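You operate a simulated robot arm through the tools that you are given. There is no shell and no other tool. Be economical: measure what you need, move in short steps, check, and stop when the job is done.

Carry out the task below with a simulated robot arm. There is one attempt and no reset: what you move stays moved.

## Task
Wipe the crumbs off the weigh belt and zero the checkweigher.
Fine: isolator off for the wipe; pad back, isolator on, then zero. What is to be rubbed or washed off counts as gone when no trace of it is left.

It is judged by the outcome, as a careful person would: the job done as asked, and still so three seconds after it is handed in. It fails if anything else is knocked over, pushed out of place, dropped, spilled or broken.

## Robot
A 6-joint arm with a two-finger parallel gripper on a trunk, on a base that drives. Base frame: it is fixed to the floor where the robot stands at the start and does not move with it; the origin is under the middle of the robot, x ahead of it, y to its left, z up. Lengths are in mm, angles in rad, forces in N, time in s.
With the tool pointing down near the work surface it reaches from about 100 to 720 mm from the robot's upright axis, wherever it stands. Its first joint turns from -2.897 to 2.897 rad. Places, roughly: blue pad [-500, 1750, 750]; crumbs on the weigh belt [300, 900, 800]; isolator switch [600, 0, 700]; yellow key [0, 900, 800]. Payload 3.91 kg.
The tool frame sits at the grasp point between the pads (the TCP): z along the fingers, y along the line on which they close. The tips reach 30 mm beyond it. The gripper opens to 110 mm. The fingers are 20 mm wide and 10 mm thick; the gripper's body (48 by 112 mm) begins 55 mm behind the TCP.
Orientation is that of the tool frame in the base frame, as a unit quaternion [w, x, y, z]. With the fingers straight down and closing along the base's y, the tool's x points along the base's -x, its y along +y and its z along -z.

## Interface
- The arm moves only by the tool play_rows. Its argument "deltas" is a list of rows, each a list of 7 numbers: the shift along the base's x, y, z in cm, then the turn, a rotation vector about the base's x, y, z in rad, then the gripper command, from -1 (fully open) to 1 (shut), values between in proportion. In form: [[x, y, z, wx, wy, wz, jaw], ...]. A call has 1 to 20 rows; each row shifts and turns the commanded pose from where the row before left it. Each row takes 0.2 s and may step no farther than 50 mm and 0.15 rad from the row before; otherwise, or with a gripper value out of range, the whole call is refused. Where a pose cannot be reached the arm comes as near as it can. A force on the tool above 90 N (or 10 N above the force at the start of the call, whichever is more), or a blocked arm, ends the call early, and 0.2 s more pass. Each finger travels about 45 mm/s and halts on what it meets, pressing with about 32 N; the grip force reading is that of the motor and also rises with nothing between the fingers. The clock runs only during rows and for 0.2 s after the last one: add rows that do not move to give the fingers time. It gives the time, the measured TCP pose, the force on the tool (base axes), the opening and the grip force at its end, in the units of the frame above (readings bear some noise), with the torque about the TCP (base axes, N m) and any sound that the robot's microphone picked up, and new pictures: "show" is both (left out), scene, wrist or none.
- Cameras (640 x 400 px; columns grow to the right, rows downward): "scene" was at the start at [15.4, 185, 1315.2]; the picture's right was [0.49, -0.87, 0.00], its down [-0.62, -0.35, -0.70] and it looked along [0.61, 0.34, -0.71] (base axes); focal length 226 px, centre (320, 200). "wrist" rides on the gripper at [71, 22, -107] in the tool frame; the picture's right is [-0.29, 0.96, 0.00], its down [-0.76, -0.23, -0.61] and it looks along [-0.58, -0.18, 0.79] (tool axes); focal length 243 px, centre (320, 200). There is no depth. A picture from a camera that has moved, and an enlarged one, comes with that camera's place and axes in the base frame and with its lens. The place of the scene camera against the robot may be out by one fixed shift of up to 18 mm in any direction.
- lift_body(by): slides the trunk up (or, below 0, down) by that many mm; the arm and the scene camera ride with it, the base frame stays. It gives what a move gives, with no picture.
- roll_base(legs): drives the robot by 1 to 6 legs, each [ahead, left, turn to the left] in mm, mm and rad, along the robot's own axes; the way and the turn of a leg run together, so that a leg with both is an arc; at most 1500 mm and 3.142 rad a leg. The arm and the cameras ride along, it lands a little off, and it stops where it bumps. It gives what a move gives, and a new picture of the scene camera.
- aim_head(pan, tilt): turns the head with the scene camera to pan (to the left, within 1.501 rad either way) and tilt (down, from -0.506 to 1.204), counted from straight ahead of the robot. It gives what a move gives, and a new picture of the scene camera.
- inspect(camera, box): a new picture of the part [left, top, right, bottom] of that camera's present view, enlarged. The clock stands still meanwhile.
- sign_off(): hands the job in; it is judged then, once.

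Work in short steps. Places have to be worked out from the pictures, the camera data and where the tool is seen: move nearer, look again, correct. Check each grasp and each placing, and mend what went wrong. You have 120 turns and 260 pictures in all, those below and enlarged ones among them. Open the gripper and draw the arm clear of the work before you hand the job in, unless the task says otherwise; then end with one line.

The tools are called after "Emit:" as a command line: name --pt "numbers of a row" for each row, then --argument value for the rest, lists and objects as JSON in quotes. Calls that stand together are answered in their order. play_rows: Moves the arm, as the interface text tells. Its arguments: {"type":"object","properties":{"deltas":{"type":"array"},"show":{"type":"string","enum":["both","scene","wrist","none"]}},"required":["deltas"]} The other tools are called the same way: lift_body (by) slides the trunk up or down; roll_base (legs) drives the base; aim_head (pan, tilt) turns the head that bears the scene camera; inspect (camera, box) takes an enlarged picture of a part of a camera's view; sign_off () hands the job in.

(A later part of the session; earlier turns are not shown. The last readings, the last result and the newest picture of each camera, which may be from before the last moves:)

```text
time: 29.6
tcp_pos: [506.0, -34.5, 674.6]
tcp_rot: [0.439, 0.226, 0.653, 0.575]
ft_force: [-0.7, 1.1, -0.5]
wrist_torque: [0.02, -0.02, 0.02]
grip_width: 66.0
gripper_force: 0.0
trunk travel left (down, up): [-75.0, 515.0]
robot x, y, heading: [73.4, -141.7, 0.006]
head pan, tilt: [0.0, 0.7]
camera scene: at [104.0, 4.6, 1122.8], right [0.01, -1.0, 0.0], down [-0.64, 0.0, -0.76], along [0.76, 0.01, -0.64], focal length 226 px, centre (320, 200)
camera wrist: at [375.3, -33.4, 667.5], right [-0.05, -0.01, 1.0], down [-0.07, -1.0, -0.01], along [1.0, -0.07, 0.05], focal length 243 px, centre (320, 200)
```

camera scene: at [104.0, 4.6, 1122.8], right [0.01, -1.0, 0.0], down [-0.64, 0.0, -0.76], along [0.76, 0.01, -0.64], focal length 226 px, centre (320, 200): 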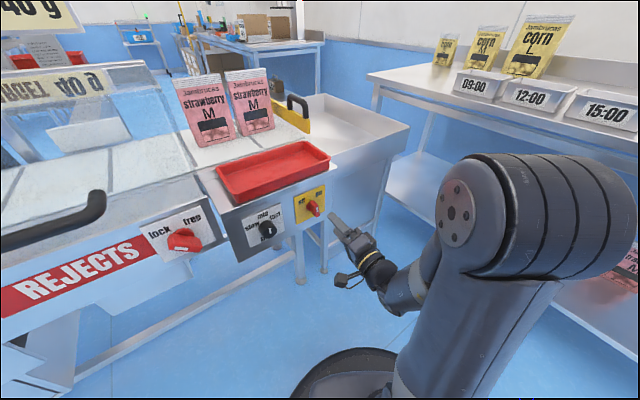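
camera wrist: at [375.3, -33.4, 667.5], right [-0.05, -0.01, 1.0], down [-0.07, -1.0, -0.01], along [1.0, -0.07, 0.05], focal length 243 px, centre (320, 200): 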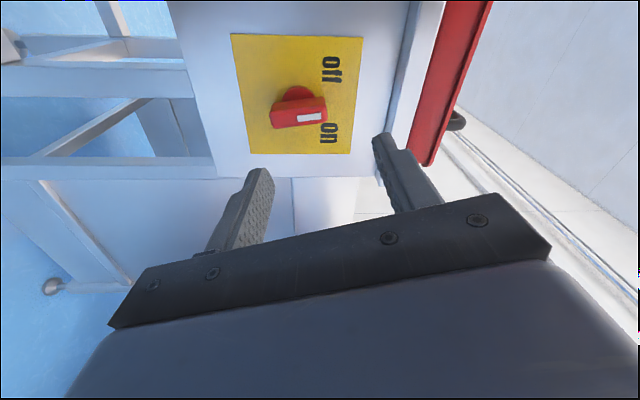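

Bar stays just past vertical. Continue rolling toward the camera-on-top orientation.

Emit:
play_rows --pt "0 0 0 0.12 0.072 0 -0.2" --pt "0 0 0 0.12 0.072 0 -0.2" --pt "0 0 0 0.12 0.072 0 -0.2" --pt "0 0 0 0.12 0.072 0 -0.2" --pt "0 0 0 0.12 0.072 0 -0.2" --pt "0 0 0 0.12 0.072 0 -0.2" --pt "0 0 0 0.12 0.072 0 -0.2" --pt "0 0 0 0.12 0.072 0 -0.2" --pt "0 0 0 0.12 0.072 0 -0.2" --pt "0 0 0 0.12 0.072 0 -0.2" --pt "0 0 0 0.12 0.072 0 -0.2" --pt "0 0 0 0.12 0.072 0 -0.2"

```text
time: 32.2
tcp_pos: [505.6, -35.6, 673.0]
tcp_rot: [-0.103, 0.652, 0.237, 0.713]
ft_force: [-0.1, 0.5, 0.7]
wrist_torque: [0.01, 0.03, -0.02]
grip_width: 66.0
gripper_force: 0.0
trunk travel left (down, up): [-75.0, 515.0]
robot x, y, heading: [77.9, -142.7, 0.008]
head pan, tilt: [0.0, 0.7]
camera scene: at [104.1, 4.6, 1122.8], right [0.01, -1.0, 0.0], down [-0.64, 0.0, -0.76], along [0.76, 0.01, -0.64], focal length 226 px, centre (320, 200)
camera wrist: at [411.5, -93.7, 744.0], right [0.47, -0.88, -0.09], down [-0.54, -0.21, -0.81], along [0.7, 0.43, -0.57], focal length 243 px, centre (320, 200)
```

scene: 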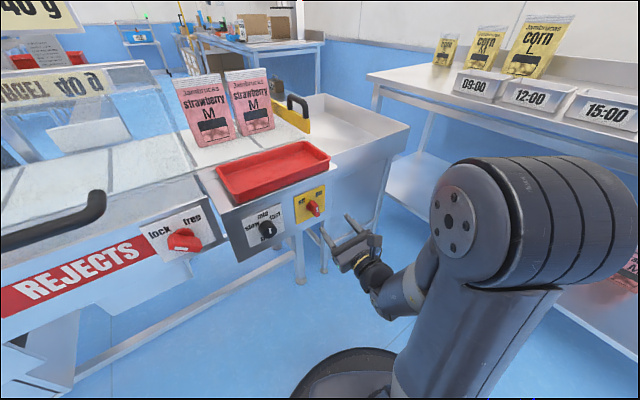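
wrist: 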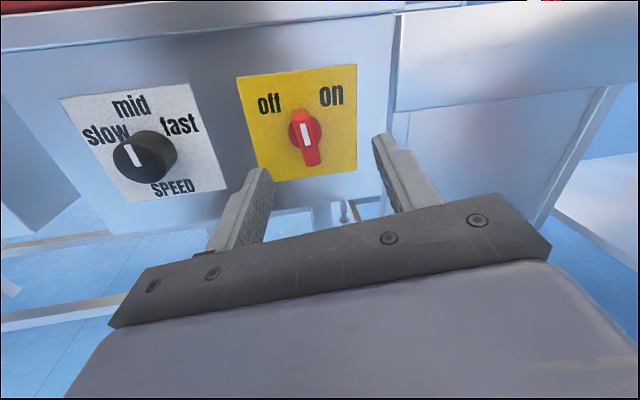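

Now the camera is on top with a fine view; bar sits slightly left of vertical. Correct tilt and offset, advance 45 mm.

Emit:
play_rows --pt "-0.6 1.0 -1.1 -0.019 0.032 0.043 -0.2" --pt "1.3 0.77 0 0 0 0 -0.2" --pt "1.3 0.77 0 0 0 0 -0.2" --pt "1.3 0.77 0 0 0 0 -0.2" --pt "0 0 0 0 0 0 -0.2" --show "wrist"

```text
time: 33.4
tcp_pos: [538.7, -2.7, 662.2]
tcp_rot: [-0.114, 0.658, 0.256, 0.699]
ft_force: [-0.8, 0.0, -0.5]
wrist_torque: [0.03, -0.01, -0.01]
grip_width: 65.9
gripper_force: 0.0
trunk travel left (down, up): [-75.0, 515.0]
robot x, y, heading: [72.0, -137.9, 0.006]
head pan, tilt: [0.0, 0.7]
camera wrist: at [449.0, -63.5, 736.9], right [0.51, -0.86, -0.08], down [-0.56, -0.25, -0.79], along [0.66, 0.45, -0.6], focal length 243 px, centre (320, 200)
```

wrist: 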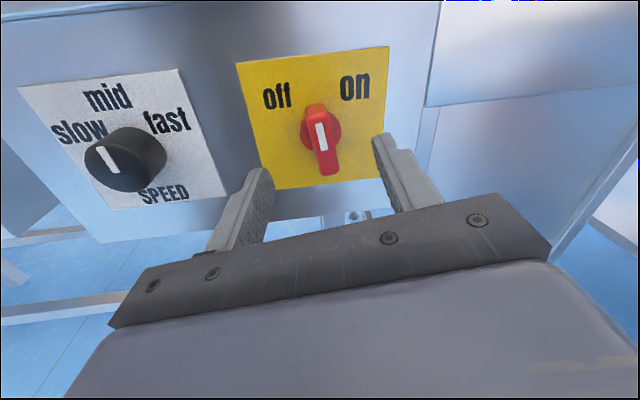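

Knob is centred. Advance 40 mm and close.

Emit:
play_rows --pt "0.86 0.51 0 0 0 0 -0.2" --pt "0.86 0.51 0 0 0 0 -0.2" --pt "0.86 0.51 0 0 0 0 -0.2" --pt "0.86 0.51 0 0 0 0 -0.2" --pt "0 0 0 0 0 0 0.2" --pt "0 0 0 0 0 0 0.6" --pt "0 0 0 0 0 0 1" --pt "0 0 0 0 0 0 1" --pt "0 0 0 0 0 0 1" --show "wrist"

```text
time: 35.4
tcp_pos: [573.7, 16.3, 663.3]
tcp_rot: [-0.114, 0.658, 0.256, 0.699]
ft_force: [9.8, -12.8, 6.4]
wrist_torque: [-0.31, 0.36, 0.16]
grip_width: 17.3
gripper_force: 45.5
trunk travel left (down, up): [-75.0, 515.0]
robot x, y, heading: [78.8, -145.8, 0.009]
head pan, tilt: [0.0, 0.7]
camera wrist: at [484.2, -44.1, 737.4], right [0.5, -0.86, -0.09], down [-0.56, -0.25, -0.79], along [0.66, 0.45, -0.6], focal length 243 px, centre (320, 200)
```

wrist: 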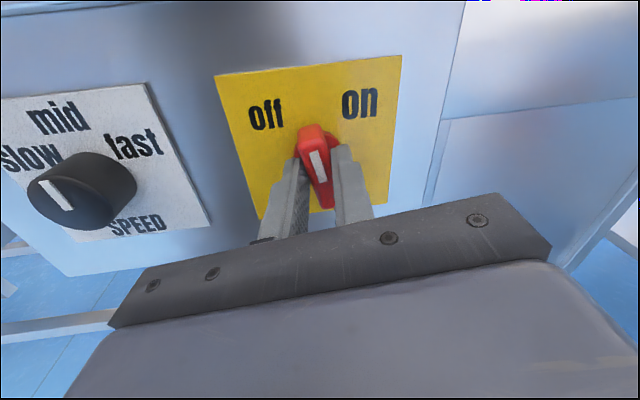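

Gripped. Turn counter-clockwise 45° to OFF.

Emit:
play_rows --pt "0.1 -0.15 0.1 -0.112 -0.066 0 1" --pt "0.05 -0.1 0 -0.112 -0.066 0 1" --pt "0.05 -0.1 0 -0.112 -0.066 0 1" --pt "0.05 -0.1 0 -0.112 -0.066 0 1" --pt "0 0 0 -0.112 -0.066 0 1" --pt "0 0 0 -0.112 -0.066 0 1" --pt "0 0 0 0 0 0 1" --show "wrist"

Emit:
inspect --camera "scene" --box '[270, 170, 370, 240]'

```text
time: 37.0
tcp_pos: [573.1, 16.6, 661.5]
tcp_rot: [0.158, 0.511, 0.492, 0.687]
ft_force: [-25.4, 27.8, -13.8]
wrist_torque: [0.59, 1.64, 1.14]
grip_width: 20.2
gripper_force: 45.4
trunk travel left (down, up): [-75.0, 515.0]
robot x, y, heading: [75.6, -139.5, 0.008]
head pan, tilt: [0.0, 0.7]
camera wrist: at [457.0, 1.8, 719.5], right [0.4, -0.65, 0.64], down [-0.26, -0.75, -0.6], along [0.88, 0.07, -0.47], focal length 243 px, centre (320, 200)
```

wrist: 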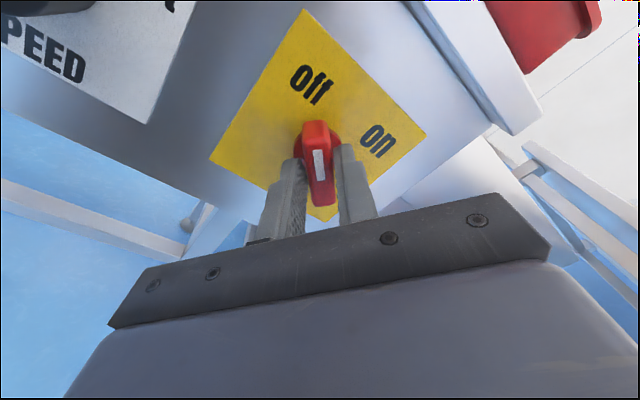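

```text
5.71 times, centred on (320, 205) of scene
camera zoom: at [103.3, 6.5, 1122.4], right [0.01, -1.0, 0.0], down [-0.64, -0.01, -0.77], along [0.77, 0.0, -0.64], focal length 1293 px, centre (320, 171)
```

zoom: 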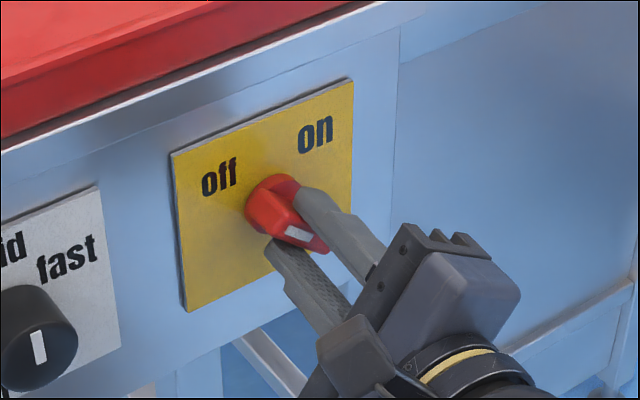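

Torque has risen to a stop and the bar points to OFF. Release and back off to verify.

Emit:
play_rows --pt "0 0 0 0 0 0 -0.2" --pt "0 0 0 0 0 0 -0.2" --pt "0 0 0 0 0 0 -0.2" --pt "-1.72 -1.0 0 0 0 0 -0.2" --pt "-1.72 -1.0 0 0 0 0 -0.2" --pt "-1.72 -1.0 0 0 0 0 -0.2" --pt "-1.72 -1.0 0 0 0 0 -0.2" --pt "-1.72 -1.0 0 0 0 0 -0.2" --show "wrist"

Emit:
inspect --camera "scene" --box '[270, 170, 370, 240]'

Emit:
aim_head --pan 1.0 --tilt 0.2

```text
time: 38.8
tcp_pos: [489.3, -35.3, 664.8]
tcp_rot: [0.16, 0.51, 0.489, 0.689]
ft_force: [0.8, 0.1, 0.4]
wrist_torque: [-0.01, 0.01, 0.0]
grip_width: 65.9
gripper_force: 0.0
trunk travel left (down, up): [-75.0, 515.0]
robot x, y, heading: [78.0, -142.7, 0.007]
head pan, tilt: [0.0, 0.7]
camera wrist: at [373.1, -50.5, 721.3], right [0.39, -0.66, 0.64], down [-0.26, -0.75, -0.61], along [0.88, 0.07, -0.47], focal length 243 px, centre (320, 200)
```

wrist: 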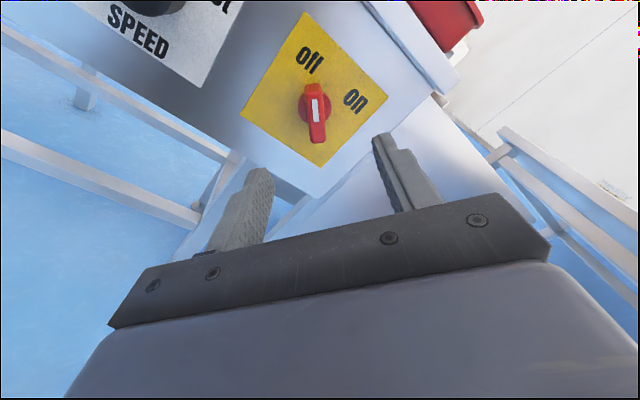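

```text
5.71 times, centred on (320, 205) of scene
camera zoom: at [104.1, 4.7, 1122.7], right [0.01, -1.0, 0.0], down [-0.64, 0.0, -0.76], along [0.76, 0.01, -0.64], focal length 1293 px, centre (320, 171)
```

zoom: 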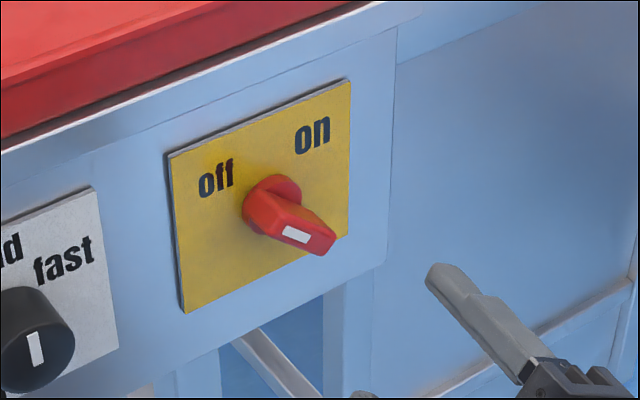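

```text
time: 40.1
tcp_pos: [490.0, -36.4, 663.1]
tcp_rot: [0.159, 0.512, 0.488, 0.689]
ft_force: [-0.7, 0.4, 0.6]
wrist_torque: [0.01, -0.01, -0.02]
grip_width: 65.9
gripper_force: 0.1
trunk travel left (down, up): [-75.0, 515.0]
robot x, y, heading: [74.7, -141.7, 0.007]
head pan, tilt: [1.0, 0.201]
camera scene: at [68.9, 82.7, 1168.1], right [0.84, -0.54, 0.0], down [-0.11, -0.17, -0.98], along [0.52, 0.83, -0.2], focal length 226 px, centre (320, 200)
```

scene: 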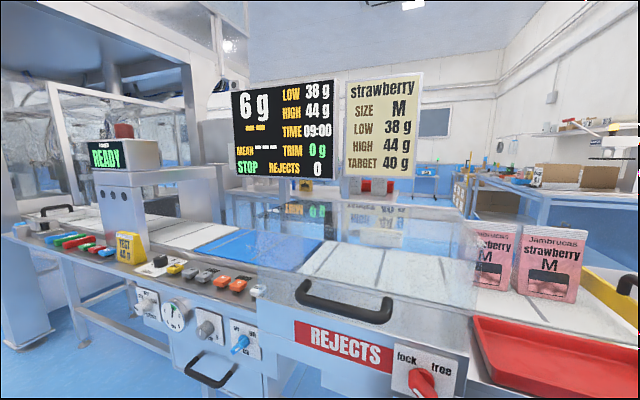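

The knob points to OFF. I'll inspect the belt and screens, then go to the pad.

Emit:
inspect --camera "scene" --box '[0, 190, 340, 400]'

Emit:
inspect --camera "scene" --box '[80, 70, 440, 200]'

```text
1.88 times, centred on (170, 295) of scene
camera zoom: at [68.9, 82.7, 1168.1], right [0.84, -0.54, 0.0], down [-0.11, -0.17, -0.98], along [0.52, 0.83, -0.2], focal length 426 px, centre (602, 21)
```

zoom: 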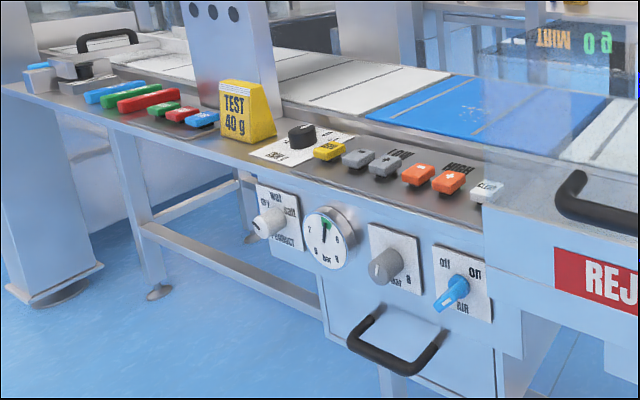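

```text
1.78 times, centred on (260, 135) of scene
camera zoom: at [68.9, 82.7, 1168.1], right [0.84, -0.54, 0.0], down [-0.11, -0.17, -0.98], along [0.52, 0.83, -0.2], focal length 402 px, centre (427, 316)
```

zoom: 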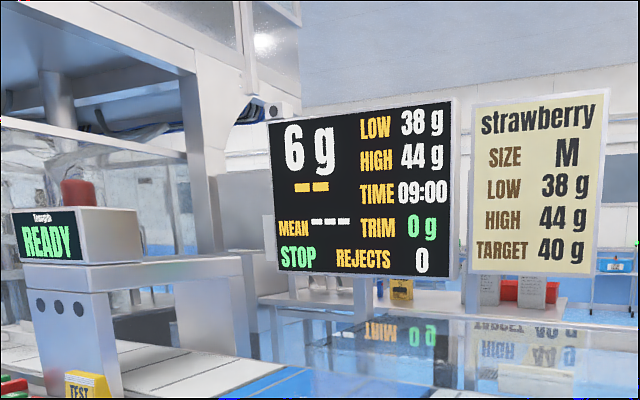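

Isolator done. Back away from the panel, raise the trunk, turn to face the conveyor and drive left along it toward the pad.

Emit:
lift_body --by 200

Emit:
roll_base --legs '[[-172, -102, 0], [0, 0, 0.53], [0, 800, 0]]'

Emit:
aim_head --pan 0.7 --tilt 0.5

```text
time: 42.3
tcp_pos: [489.8, -36.1, 863.5]
tcp_rot: [0.16, 0.511, 0.489, 0.689]
ft_force: [0.8, -0.1, 0.1]
wrist_torque: [-0.01, 0.01, 0.0]
grip_width: 65.8
gripper_force: 0.1
trunk travel left (down, up): [-275.0, 315.0]
robot x, y, heading: [76.0, -142.5, 0.008]
head pan, tilt: [1.0, 0.201]
```

```text
time: 49.3
tcp_pos: [-198.5, 747.6, 863.1]
tcp_rot: [-0.024, 0.368, 0.604, 0.707]
ft_force: [-0.2, -0.6, -1.5]
wrist_torque: [-0.03, 0.02, -0.01]
grip_width: 66.4
gripper_force: 0.1
trunk travel left (down, up): [-275.0, 315.0]
robot x, y, heading: [-507.4, 450.7, 0.531]
head pan, tilt: [1.0, 0.201]
camera scene: at [-626.0, 636.6, 1368.2], right [1.0, -0.04, 0.0], down [-0.01, -0.2, -0.98], along [0.04, 0.98, -0.2], focal length 226 px, centre (320, 200)
```

scene: 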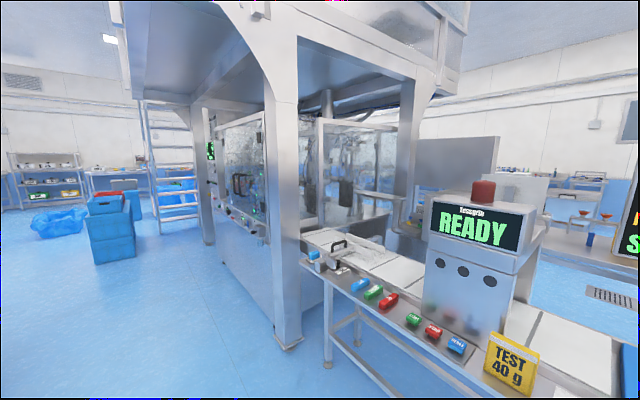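

```text
time: 50.1
tcp_pos: [-198.2, 747.8, 863.6]
tcp_rot: [-0.025, 0.367, 0.604, 0.707]
ft_force: [0.6, 0.2, -0.3]
wrist_torque: [0.01, 0.01, 0.0]
grip_width: 65.8
gripper_force: 0.0
trunk travel left (down, up): [-275.0, 315.0]
robot x, y, heading: [-505.1, 447.6, 0.527]
head pan, tilt: [0.7, 0.499]
camera scene: at [-599.4, 629.4, 1340.5], right [0.94, -0.33, 0.0], down [-0.16, -0.45, -0.88], along [0.29, 0.83, -0.48], focal length 226 px, centre (320, 200)
```

scene: 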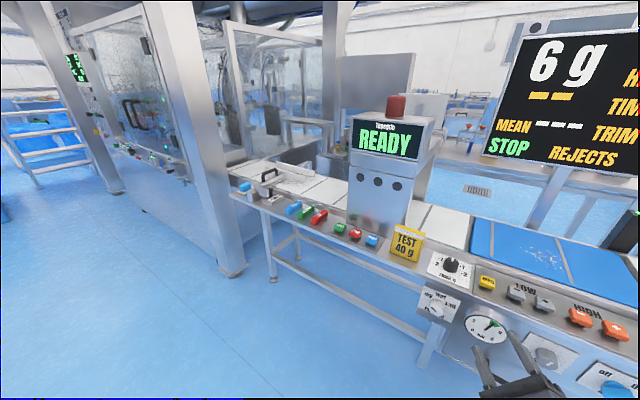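

Inspect the pad area and the control row.

Emit:
inspect --camera "scene" --box '[215, 155, 335, 230]'

Emit:
inspect --camera "scene" --box '[380, 200, 640, 350]'

```text
5.33 times, centred on (275, 192) of scene
camera zoom: at [-599.4, 629.4, 1340.5], right [0.94, -0.33, 0.0], down [-0.16, -0.45, -0.88], along [0.29, 0.83, -0.48], focal length 1207 px, centre (560, 240)
```

zoom: 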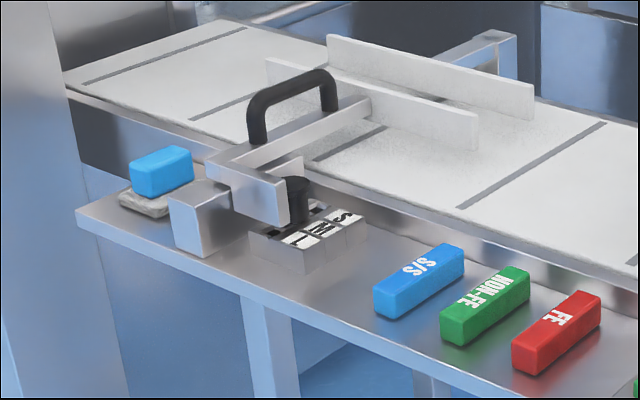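

```text
2.46 times, centred on (510, 275) of scene
camera zoom: at [-599.4, 629.4, 1340.5], right [0.94, -0.33, 0.0], down [-0.16, -0.45, -0.88], along [0.29, 0.83, -0.48], focal length 557 px, centre (-148, 15)
```

zoom: 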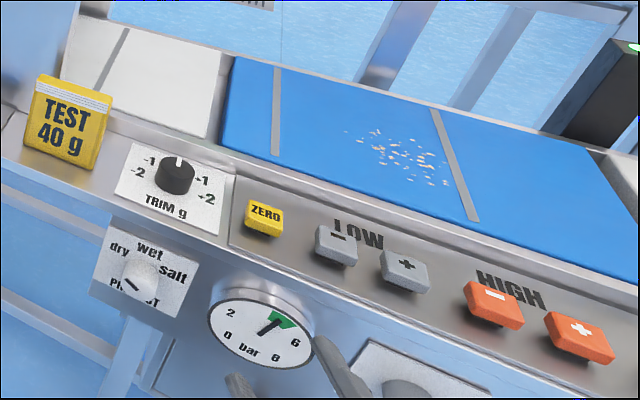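

Blue pad sits on a small grey rest at the far-left end. Drive left along the bench.

Emit:
roll_base --legs '[[0, 1100, 0]]'

Emit:
aim_head --pan 0.4 --tilt 0.7

```text
time: 55.7
tcp_pos: [-764.5, 1695.0, 862.6]
tcp_rot: [-0.029, 0.363, 0.607, 0.707]
ft_force: [0.2, -0.2, 0.2]
wrist_torque: [0.0, 0.01, -0.03]
grip_width: 66.0
gripper_force: 0.1
trunk travel left (down, up): [-275.0, 315.0]
robot x, y, heading: [-1066.6, 1390.2, 0.543]
head pan, tilt: [0.7, 0.499]
camera scene: at [-1164.2, 1570.1, 1340.5], right [0.95, -0.32, 0.0], down [-0.15, -0.45, -0.88], along [0.28, 0.83, -0.48], focal length 226 px, centre (320, 200)
```

scene: 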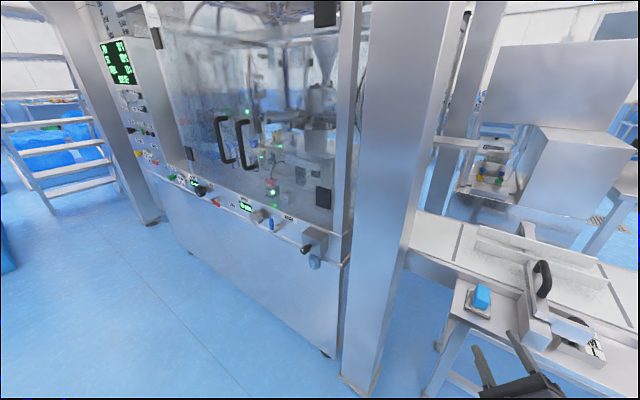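

```text
time: 56.5
tcp_pos: [-765.0, 1694.7, 864.3]
tcp_rot: [-0.03, 0.363, 0.607, 0.706]
ft_force: [0.5, -0.6, -0.2]
wrist_torque: [0.01, -0.07, 0.01]
grip_width: 66.1
gripper_force: 0.1
trunk travel left (down, up): [-275.0, 315.0]
robot x, y, heading: [-1067.6, 1393.4, 0.552]
head pan, tilt: [0.4, 0.7]
camera scene: at [-1143.6, 1552.8, 1322.8], right [0.81, -0.59, 0.0], down [-0.38, -0.52, -0.77], along [0.45, 0.62, -0.64], focal length 226 px, centre (320, 200)
```

scene: 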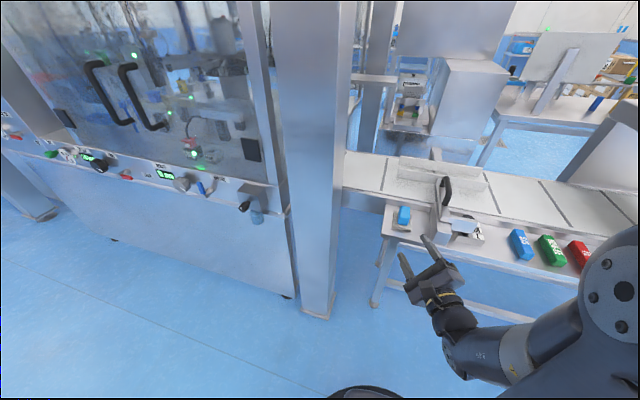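

Pad is near (-585, 1855, 780). First tip the tool down and raise it a little.

Emit:
play_rows --pt "0 0 0.8 -0.115 0.0623 0 -1" --pt "0 0 0.8 -0.115 0.0623 0 -1" --pt "0 0 0.8 -0.115 0.0623 0 -1" --pt "0 0 0.8 -0.115 0.0623 0 -1" --pt "0 0 0.8 -0.115 0.0623 0 -1" --pt "0 0 0.8 -0.115 0.0623 0 -1" --pt "0 0 0.8 -0.115 0.0623 0 -1" --pt "0 0 0.8 -0.115 0.0623 0 -1" --pt "0 0 0.8 -0.115 0.0623 0 -1" --pt "0 0 0.8 -0.115 0.0623 0 -1" --pt "0 0 0.8 -0.115 0.0623 0 -1" --pt "0 0 0.8 -0.115 0.0623 0 -1"

```text
time: 59.1
tcp_pos: [-764.9, 1693.5, 960.7]
tcp_rot: [0.001, 0.513, 0.858, -0.001]
ft_force: [-0.4, -0.4, -0.1]
wrist_torque: [-0.01, 0.01, -0.05]
grip_width: 110.1
gripper_force: 0.1
trunk travel left (down, up): [-275.0, 315.0]
robot x, y, heading: [-1070.2, 1391.1, 0.545]
head pan, tilt: [0.4, 0.7]
camera scene: at [-1143.8, 1552.6, 1322.8], right [0.81, -0.59, 0.0], down [-0.38, -0.52, -0.77], along [0.45, 0.62, -0.64], focal length 226 px, centre (320, 200)
camera wrist: at [-780.4, 1766.3, 1066.9], right [0.98, 0.2, 0.0], down [0.16, -0.78, 0.61], along [0.12, -0.6, -0.79], focal length 243 px, centre (320, 200)
```

scene: 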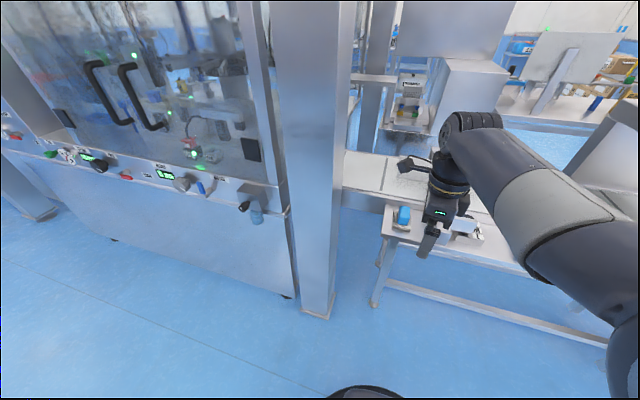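
wrist: 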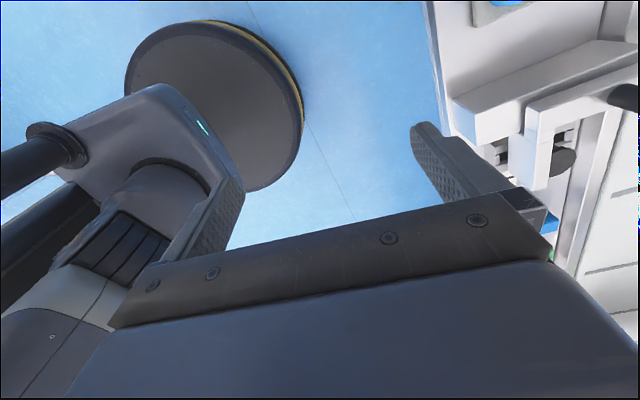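

Raise slightly and drive ahead 150 mm.

Emit:
play_rows --pt "0 0 2.5 0 0 0 -1" --pt "0 0 2.5 0 0 0 -1" --show "none"

Emit:
roll_base --legs '[[150, 0, 0]]'

```text
time: 59.7
tcp_pos: [-765.0, 1694.9, 1010.1]
tcp_rot: [0.0, 0.513, 0.859, 0.001]
ft_force: [-0.7, -0.8, 0.2]
wrist_torque: [-0.01, 0.03, -0.03]
grip_width: 109.9
gripper_force: 0.1
trunk travel left (down, up): [-275.0, 315.0]
robot x, y, heading: [-1065.1, 1392.3, 0.549]
head pan, tilt: [0.4, 0.7]
```

```text
time: 61.0
tcp_pos: [-636.7, 1772.5, 1009.6]
tcp_rot: [-0.001, 0.512, 0.859, 0.001]
ft_force: [0.0, -0.4, 0.0]
wrist_torque: [-0.01, -0.03, 0.0]
grip_width: 109.9
gripper_force: 0.1
trunk travel left (down, up): [-275.0, 315.0]
robot x, y, heading: [-939.3, 1472.0, 0.551]
head pan, tilt: [0.4, 0.7]
camera scene: at [-1015.6, 1630.6, 1322.8], right [0.81, -0.58, 0.0], down [-0.38, -0.52, -0.77], along [0.45, 0.62, -0.64], focal length 226 px, centre (320, 200)
```

scene: 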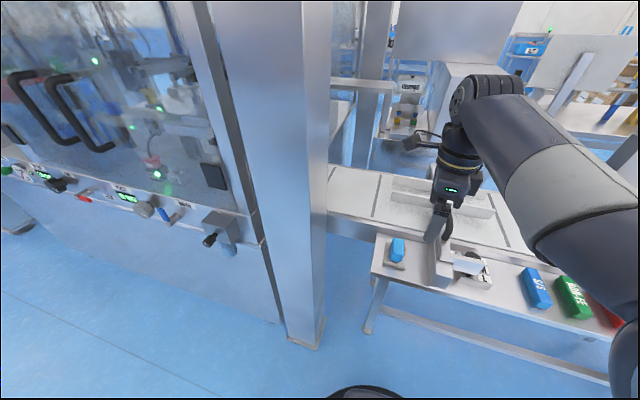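

Pad estimate (-588, 1838). Move over it at height and look with the wrist camera.

Emit:
play_rows --pt "1.6 2.2 0 0 0 0 -1" --pt "1.6 2.2 0 0 0 0 -1" --pt "1.6 2.2 -1 0 0 0 -1" --pt "0 0 -4 0 0 0 -1"

```text
time: 62.0
tcp_pos: [-589.2, 1839.6, 959.5]
tcp_rot: [0.001, 0.513, 0.859, 0.001]
ft_force: [0.0, -0.4, 0.1]
wrist_torque: [0.01, 0.0, 0.0]
grip_width: 110.0
gripper_force: 0.1
trunk travel left (down, up): [-275.0, 315.0]
robot x, y, heading: [-939.5, 1475.4, 0.554]
head pan, tilt: [0.4, 0.7]
camera scene: at [-1015.4, 1630.7, 1322.8], right [0.81, -0.58, 0.0], down [-0.38, -0.52, -0.76], along [0.45, 0.62, -0.64], focal length 226 px, centre (320, 200)
camera wrist: at [-604.9, 1911.2, 1066.9], right [0.98, 0.2, 0.0], down [0.16, -0.78, 0.61], along [0.12, -0.6, -0.79], focal length 243 px, centre (320, 200)
```

scene: 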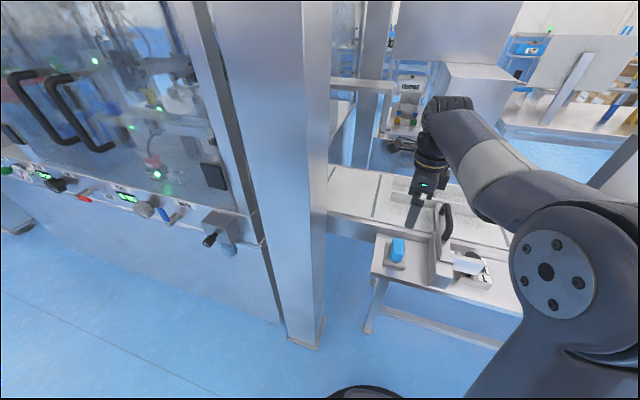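
wrist: 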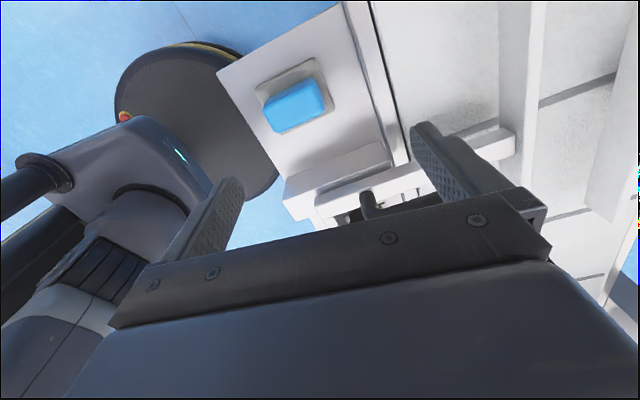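

Wrist view puts the pad at about (-616, 1828). Shift there, descend to z≈880, and zoom.

Emit:
play_rows --pt "-2.6 -1.1 0 0 0 0 -1" --pt "0 0 -4 0 0 0 -1" --pt "0 0 -4 0 0 0 -1" --show "scene"

Emit:
inspect --camera "wrist" --box '[160, 20, 480, 220]'

Emit:
inspect --camera "scene" --box '[340, 180, 500, 300]'

```text
time: 62.9
tcp_pos: [-616.7, 1829.4, 879.6]
tcp_rot: [0.0, 0.512, 0.859, 0.001]
ft_force: [-0.2, 0.8, 0.9]
wrist_torque: [-0.01, 0.02, -0.03]
grip_width: 109.8
gripper_force: 0.1
trunk travel left (down, up): [-275.0, 315.0]
robot x, y, heading: [-937.3, 1468.2, 0.544]
head pan, tilt: [0.4, 0.7]
camera scene: at [-1015.5, 1630.6, 1322.8], right [0.81, -0.58, 0.0], down [-0.38, -0.52, -0.77], along [0.45, 0.62, -0.64], focal length 226 px, centre (320, 200)
```

scene: 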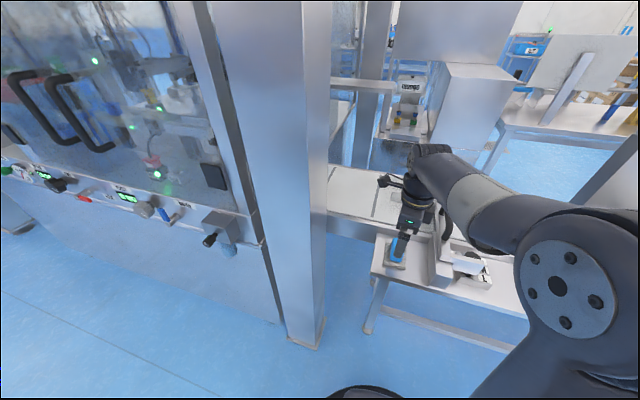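

```text
2.00 times, centred on (320, 120) of wrist
camera zoom: at [-631.8, 1900.4, 987.6], right [0.98, 0.2, 0.0], down [0.16, -0.78, 0.61], along [0.12, -0.6, -0.79], focal length 485 px, centre (320, 360)
```

zoom: 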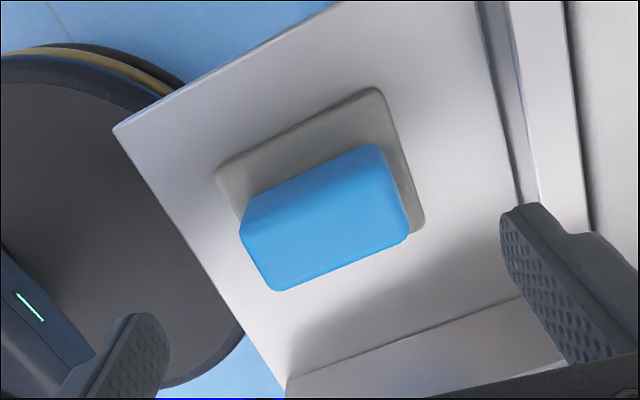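

```text
3.33 times, centred on (420, 240) of scene
camera zoom: at [-1015.5, 1630.6, 1322.8], right [0.81, -0.58, 0.0], down [-0.38, -0.52, -0.77], along [0.45, 0.62, -0.64], focal length 754 px, centre (-13, 67)
```

zoom: 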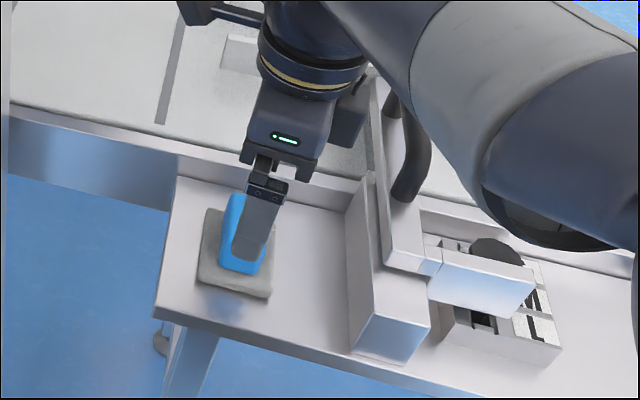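

Pad is centred between the fingers, long axis along the closing line. Descend to TCP z=828 and check.

Emit:
play_rows --pt "0 0 -2.6 0 0 0 -1" --pt "0 0 -2.6 0 0 0 -1" --pt "0 0 0 0 0 0 -1" --show "wrist"

Emit:
inspect --camera "scene" --box '[360, 200, 480, 280]'

```text
time: 63.6
tcp_pos: [-615.0, 1827.6, 826.5]
tcp_rot: [0.0, 0.512, 0.859, 0.001]
ft_force: [1.0, -0.1, -0.6]
wrist_torque: [0.05, 0.0, 0.01]
grip_width: 110.1
gripper_force: 0.1
trunk travel left (down, up): [-275.0, 315.0]
robot x, y, heading: [-936.8, 1469.3, 0.545]
head pan, tilt: [0.4, 0.7]
camera wrist: at [-630.7, 1900.0, 934.6], right [0.98, 0.2, 0.0], down [0.16, -0.78, 0.61], along [0.12, -0.6, -0.79], focal length 243 px, centre (320, 200)
```

wrist: 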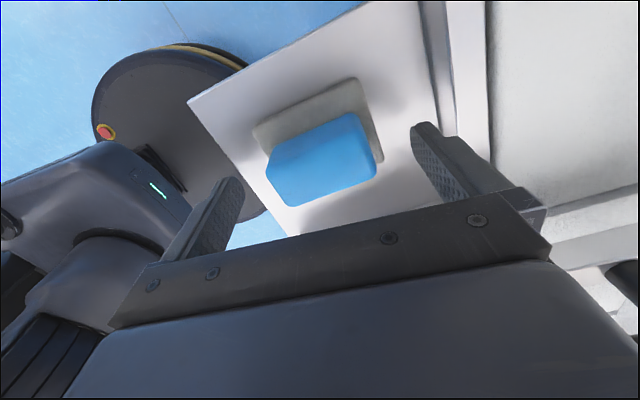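

```text
5.00 times, centred on (420, 240) of scene
camera zoom: at [-1015.4, 1630.7, 1322.8], right [0.81, -0.58, 0.0], down [-0.38, -0.52, -0.76], along [0.45, 0.62, -0.64], focal length 1132 px, centre (-180, 0)
```

zoom: 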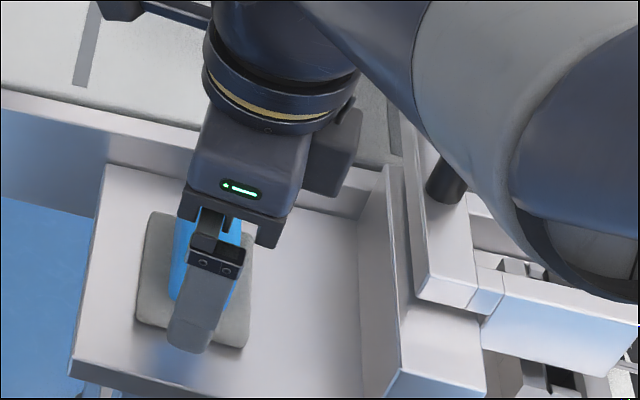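

Fingers straddle the pad without contact. Lower 6 mm more and close.

Emit:
play_rows --pt "0 0 -0.6 0 0 0 -1" --pt "0 0 0 0 0 0 -0.4" --pt "0 0 0 0 0 0 0.2" --pt "0 0 0 0 0 0 0.7" --pt "0 0 0 0 0 0 1" --pt "0 0 0 0 0 0 1" --pt "0 0 0 0 0 0 1" --show "wrist"

```text
time: 65.2
tcp_pos: [-615.7, 1827.5, 820.8]
tcp_rot: [0.0, 0.512, 0.859, 0.0]
ft_force: [-0.8, -0.8, 0.2]
wrist_torque: [-0.02, -0.02, 0.03]
grip_width: 59.7
gripper_force: 32.3
trunk travel left (down, up): [-275.0, 315.0]
robot x, y, heading: [-938.7, 1471.7, 0.543]
head pan, tilt: [0.4, 0.7]
camera wrist: at [-630.7, 1900.0, 929.0], right [0.98, 0.2, 0.0], down [0.16, -0.78, 0.61], along [0.12, -0.6, -0.79], focal length 243 px, centre (320, 200)
```

wrist: 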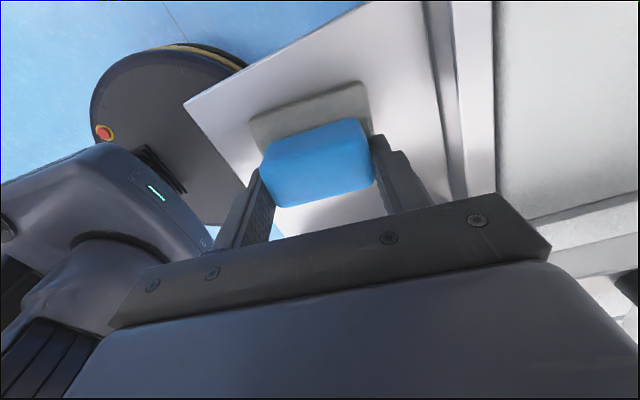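

Gripped (60 mm). Lift straight up and check.

Emit:
play_rows --pt "0 0 2 0 0 0 1" --pt "0 0 4 0 0 0 1" --pt "0 0 5 0 0 0 1" --pt "0 0 5 0 0 0 1" --pt "0 0 0 0 0 0 1"

```text
time: 66.5
tcp_pos: [-615.5, 1829.2, 982.2]
tcp_rot: [0.001, 0.513, 0.859, 0.0]
ft_force: [0.4, 0.7, -0.9]
wrist_torque: [0.02, -0.01, -0.03]
grip_width: 59.3
gripper_force: 31.5
trunk travel left (down, up): [-275.0, 315.0]
robot x, y, heading: [-937.7, 1470.5, 0.547]
head pan, tilt: [0.4, 0.7]
camera scene: at [-1015.4, 1630.6, 1322.8], right [0.81, -0.58, 0.0], down [-0.38, -0.52, -0.76], along [0.45, 0.62, -0.64], focal length 226 px, centre (320, 200)
camera wrist: at [-631.1, 1900.8, 1089.8], right [0.98, 0.2, 0.0], down [0.16, -0.78, 0.61], along [0.12, -0.6, -0.79], focal length 243 px, centre (320, 200)
```

scene: 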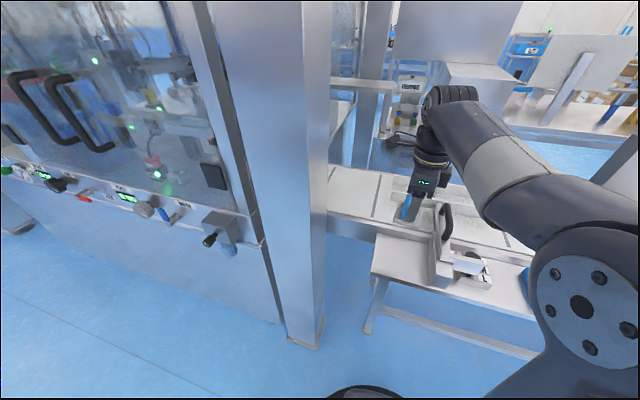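
wrist: 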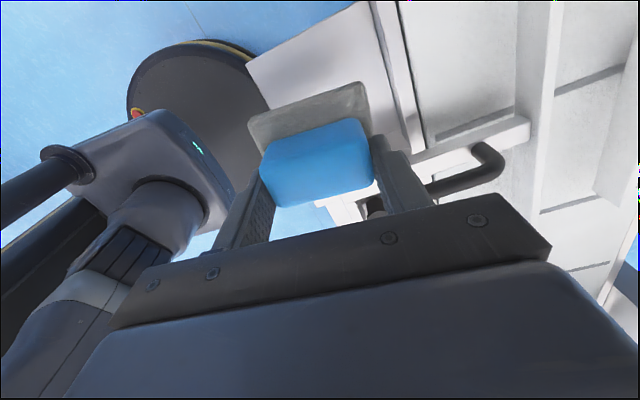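

The grey layer is part of the pad; it lifted cleanly. Back off and drive right along the bench to the weigh belt.

Emit:
roll_base --legs '[[-120, 0, 0], [0, -1200, 0]]'

Emit:
aim_head --pan 0.1 --tilt 0.75

```text
time: 73.3
tcp_pos: [-100.9, 751.8, 981.9]
tcp_rot: [0.001, 0.513, 0.858, 0.0]
ft_force: [0.2, 0.8, -0.8]
wrist_torque: [0.01, 0.0, 0.01]
grip_width: 59.0
gripper_force: 32.0
trunk travel left (down, up): [-275.0, 315.0]
robot x, y, heading: [-424.9, 394.7, 0.545]
head pan, tilt: [0.4, 0.7]
camera scene: at [-502.1, 554.0, 1322.7], right [0.81, -0.59, 0.0], down [-0.38, -0.52, -0.76], along [0.45, 0.62, -0.64], focal length 226 px, centre (320, 200)
```

scene: 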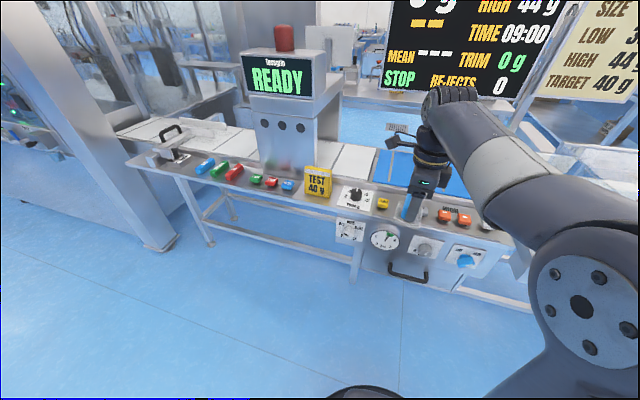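

```text
time: 74.1
tcp_pos: [-101.8, 753.0, 981.6]
tcp_rot: [0.001, 0.513, 0.858, 0.0]
ft_force: [0.2, 0.6, 0.2]
wrist_torque: [0.03, -0.01, 0.01]
grip_width: 59.6
gripper_force: 32.2
trunk travel left (down, up): [-275.0, 315.0]
robot x, y, heading: [-426.7, 392.4, 0.545]
head pan, tilt: [0.099, 0.75]
camera scene: at [-485.6, 534.9, 1318.5], right [0.6, -0.8, 0.0], down [-0.54, -0.41, -0.73], along [0.58, 0.44, -0.68], focal length 226 px, centre (320, 200)
```

scene: 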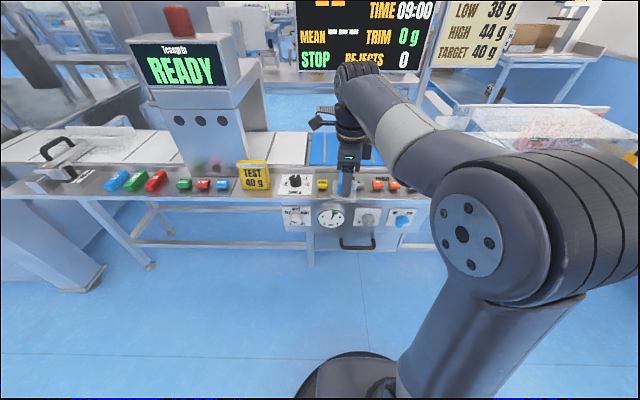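

Drive ahead toward the weigh belt.

Emit:
roll_base --legs '[[230, -18, 0]]'

Emit:
aim_head --pan -0.1 --tilt 0.95

```text
time: 75.8
tcp_pos: [102.8, 855.5, 982.0]
tcp_rot: [0.0, 0.513, 0.859, 0.0]
ft_force: [0.2, 0.5, -0.6]
wrist_torque: [-0.01, -0.03, -0.03]
grip_width: 59.5
gripper_force: 31.9
trunk travel left (down, up): [-275.0, 315.0]
robot x, y, heading: [-217.8, 496.0, 0.542]
head pan, tilt: [0.099, 0.75]
camera scene: at [-279.9, 638.4, 1318.5], right [0.6, -0.8, 0.0], down [-0.55, -0.41, -0.73], along [0.58, 0.44, -0.68], focal length 226 px, centre (320, 200)
```

scene: 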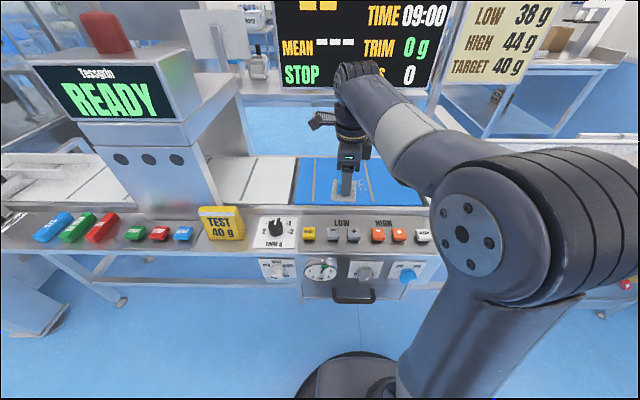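

```text
time: 76.6
tcp_pos: [104.3, 855.9, 981.2]
tcp_rot: [0.0, 0.513, 0.859, 0.001]
ft_force: [-0.5, 0.1, -1.2]
wrist_torque: [0.02, -0.02, 0.0]
grip_width: 59.3
gripper_force: 32.0
trunk travel left (down, up): [-275.0, 315.0]
robot x, y, heading: [-219.7, 497.8, 0.548]
head pan, tilt: [-0.099, 0.949]
camera scene: at [-280.4, 620.0, 1303.0], right [0.43, -0.9, 0.0], down [-0.73, -0.35, -0.58], along [0.53, 0.25, -0.81], focal length 226 px, centre (320, 200)
```

scene: 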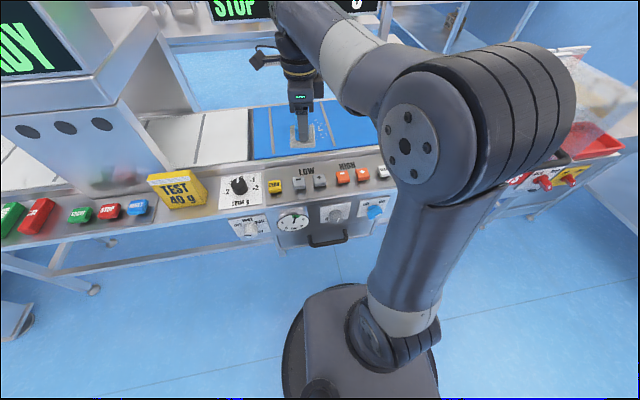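

Move ahead another 60 mm, then inspect crumbs against the held pad.

Emit:
roll_base --legs '[[60, 0, 0]]'

Emit:
inspect --camera "scene" --box '[220, 60, 420, 200]'

Emit:
inspect --camera "wrist" --box '[0, 0, 640, 400]'

```text
time: 77.5
tcp_pos: [155.2, 885.7, 982.1]
tcp_rot: [0.0, 0.513, 0.859, 0.001]
ft_force: [0.6, -0.5, -0.7]
wrist_torque: [0.01, -0.02, -0.01]
grip_width: 59.4
gripper_force: 32.3
trunk travel left (down, up): [-275.0, 315.0]
robot x, y, heading: [-166.9, 525.7, 0.547]
head pan, tilt: [-0.099, 0.949]
camera scene: at [-229.0, 651.1, 1303.0], right [0.43, -0.9, 0.0], down [-0.73, -0.35, -0.58], along [0.53, 0.25, -0.81], focal length 226 px, centre (320, 200)
```

scene: 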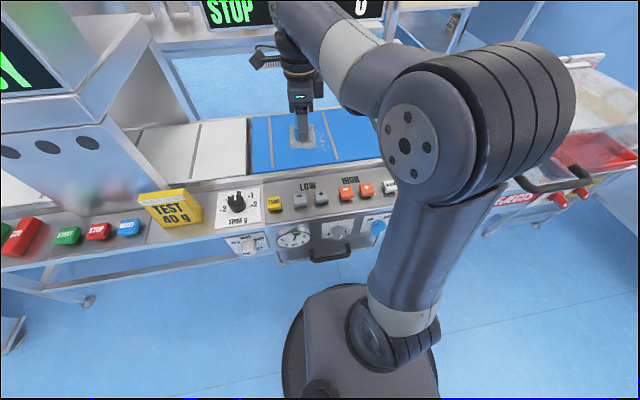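

```text
2.86 times, centred on (320, 130) of scene
camera zoom: at [-229.0, 651.1, 1303.0], right [0.43, -0.9, 0.0], down [-0.73, -0.35, -0.58], along [0.53, 0.25, -0.81], focal length 647 px, centre (320, 400)
```

zoom: 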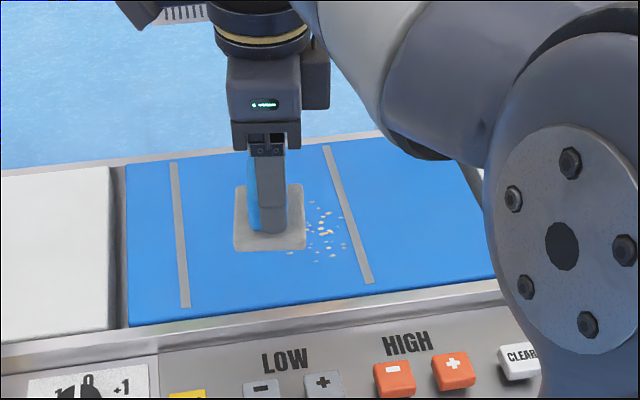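

```text
1.00 times, centred on (320, 200) of wrist
camera zoom: at [140.0, 958.2, 1089.3], right [0.98, 0.2, 0.0], down [0.16, -0.78, 0.61], along [0.12, -0.6, -0.79], focal length 243 px, centre (320, 200)
```

zoom: 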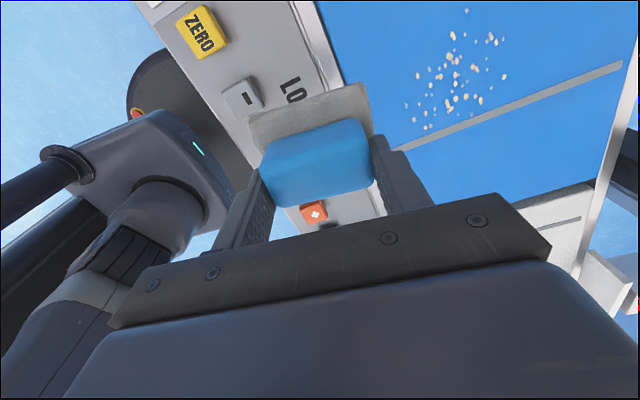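

The wrist camera shows the crumbs spanning about 100×100 mm centred near (298, 930). I'll go over the left end of the first stroke and descend to above the belt.

Emit:
play_rows --pt "2.65 3.35 0 0 0 0 1" --pt "2.65 3.35 0 0 0 0 1" --pt "2.65 3.35 0 0 0 0 1" --pt "0 0 -4.5 0 0 0 1" --pt "0 0 -4.0 0 0 0 1" --pt "0 0 0 0 0 0 1"

Emit:
inspect --camera "scene" --box '[220, 60, 420, 200]'

```text
time: 78.9
tcp_pos: [235.5, 985.8, 896.3]
tcp_rot: [0.0, 0.513, 0.859, 0.0]
ft_force: [-0.8, 0.1, -1.5]
wrist_torque: [-0.01, -0.02, 0.01]
grip_width: 59.5
gripper_force: 31.9
trunk travel left (down, up): [-275.0, 315.0]
robot x, y, heading: [-166.3, 529.8, 0.545]
head pan, tilt: [-0.099, 0.949]
camera scene: at [-228.8, 651.3, 1303.0], right [0.43, -0.9, 0.0], down [-0.73, -0.35, -0.58], along [0.53, 0.25, -0.81], focal length 226 px, centre (320, 200)
camera wrist: at [219.3, 1058.0, 1004.2], right [0.98, 0.2, 0.0], down [0.16, -0.78, 0.61], along [0.12, -0.6, -0.79], focal length 243 px, centre (320, 200)
```

scene: 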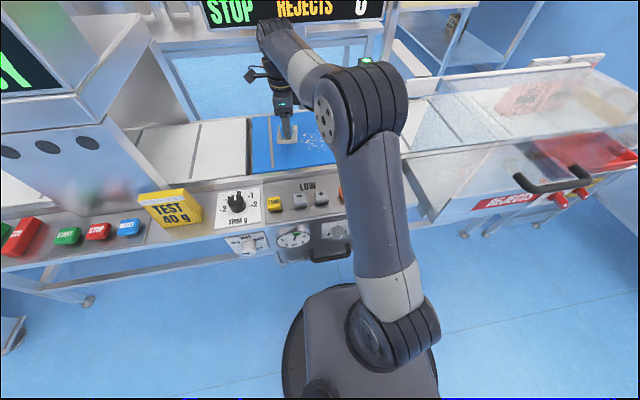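
wrist: 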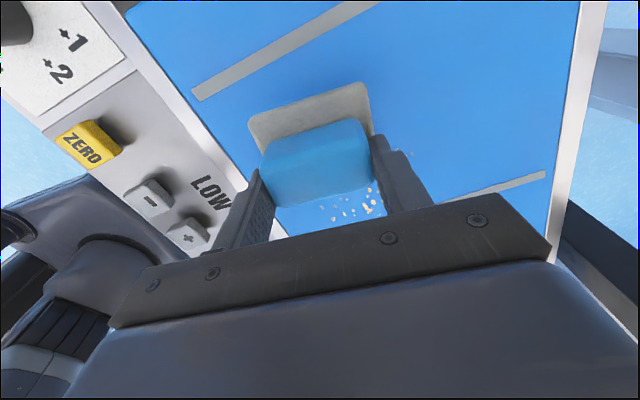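

```text
2.86 times, centred on (320, 130) of scene
camera zoom: at [-228.8, 651.3, 1303.0], right [0.43, -0.9, 0.0], down [-0.73, -0.35, -0.58], along [0.53, 0.25, -0.81], focal length 647 px, centre (320, 400)
```

zoom: 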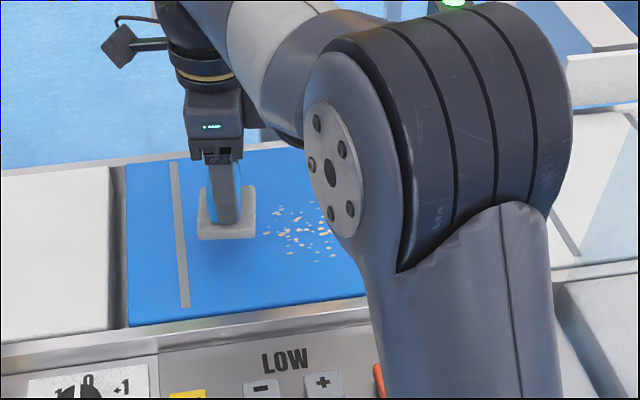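

Descend in small steps seeking contact.

Emit:
play_rows --pt "0 0 -2.0 0 0 0 1" --pt "0 0 -0.8 0 0 0 1" --pt "0 0 0 0 0 0 1" --show "wrist"

```text
time: 79.7
tcp_pos: [234.8, 986.7, 867.8]
tcp_rot: [0.001, 0.512, 0.859, 0.001]
ft_force: [0.2, -0.1, -0.4]
wrist_torque: [0.04, 0.0, 0.0]
grip_width: 59.3
gripper_force: 32.2
trunk travel left (down, up): [-275.0, 315.0]
robot x, y, heading: [-169.1, 524.6, 0.549]
head pan, tilt: [-0.099, 0.949]
camera wrist: at [219.6, 1058.4, 976.1], right [0.98, 0.2, 0.0], down [0.16, -0.78, 0.61], along [0.12, -0.6, -0.79], focal length 243 px, centre (320, 200)
```

wrist: 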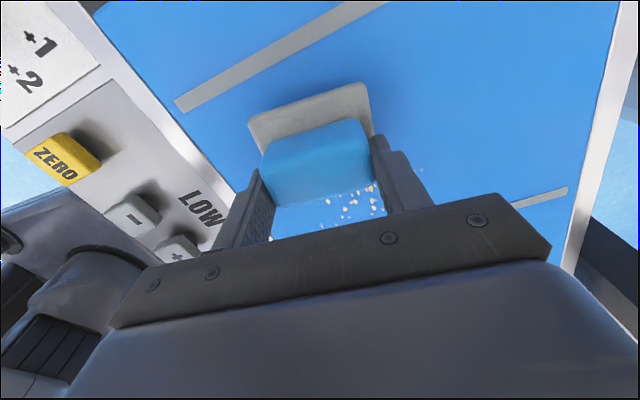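

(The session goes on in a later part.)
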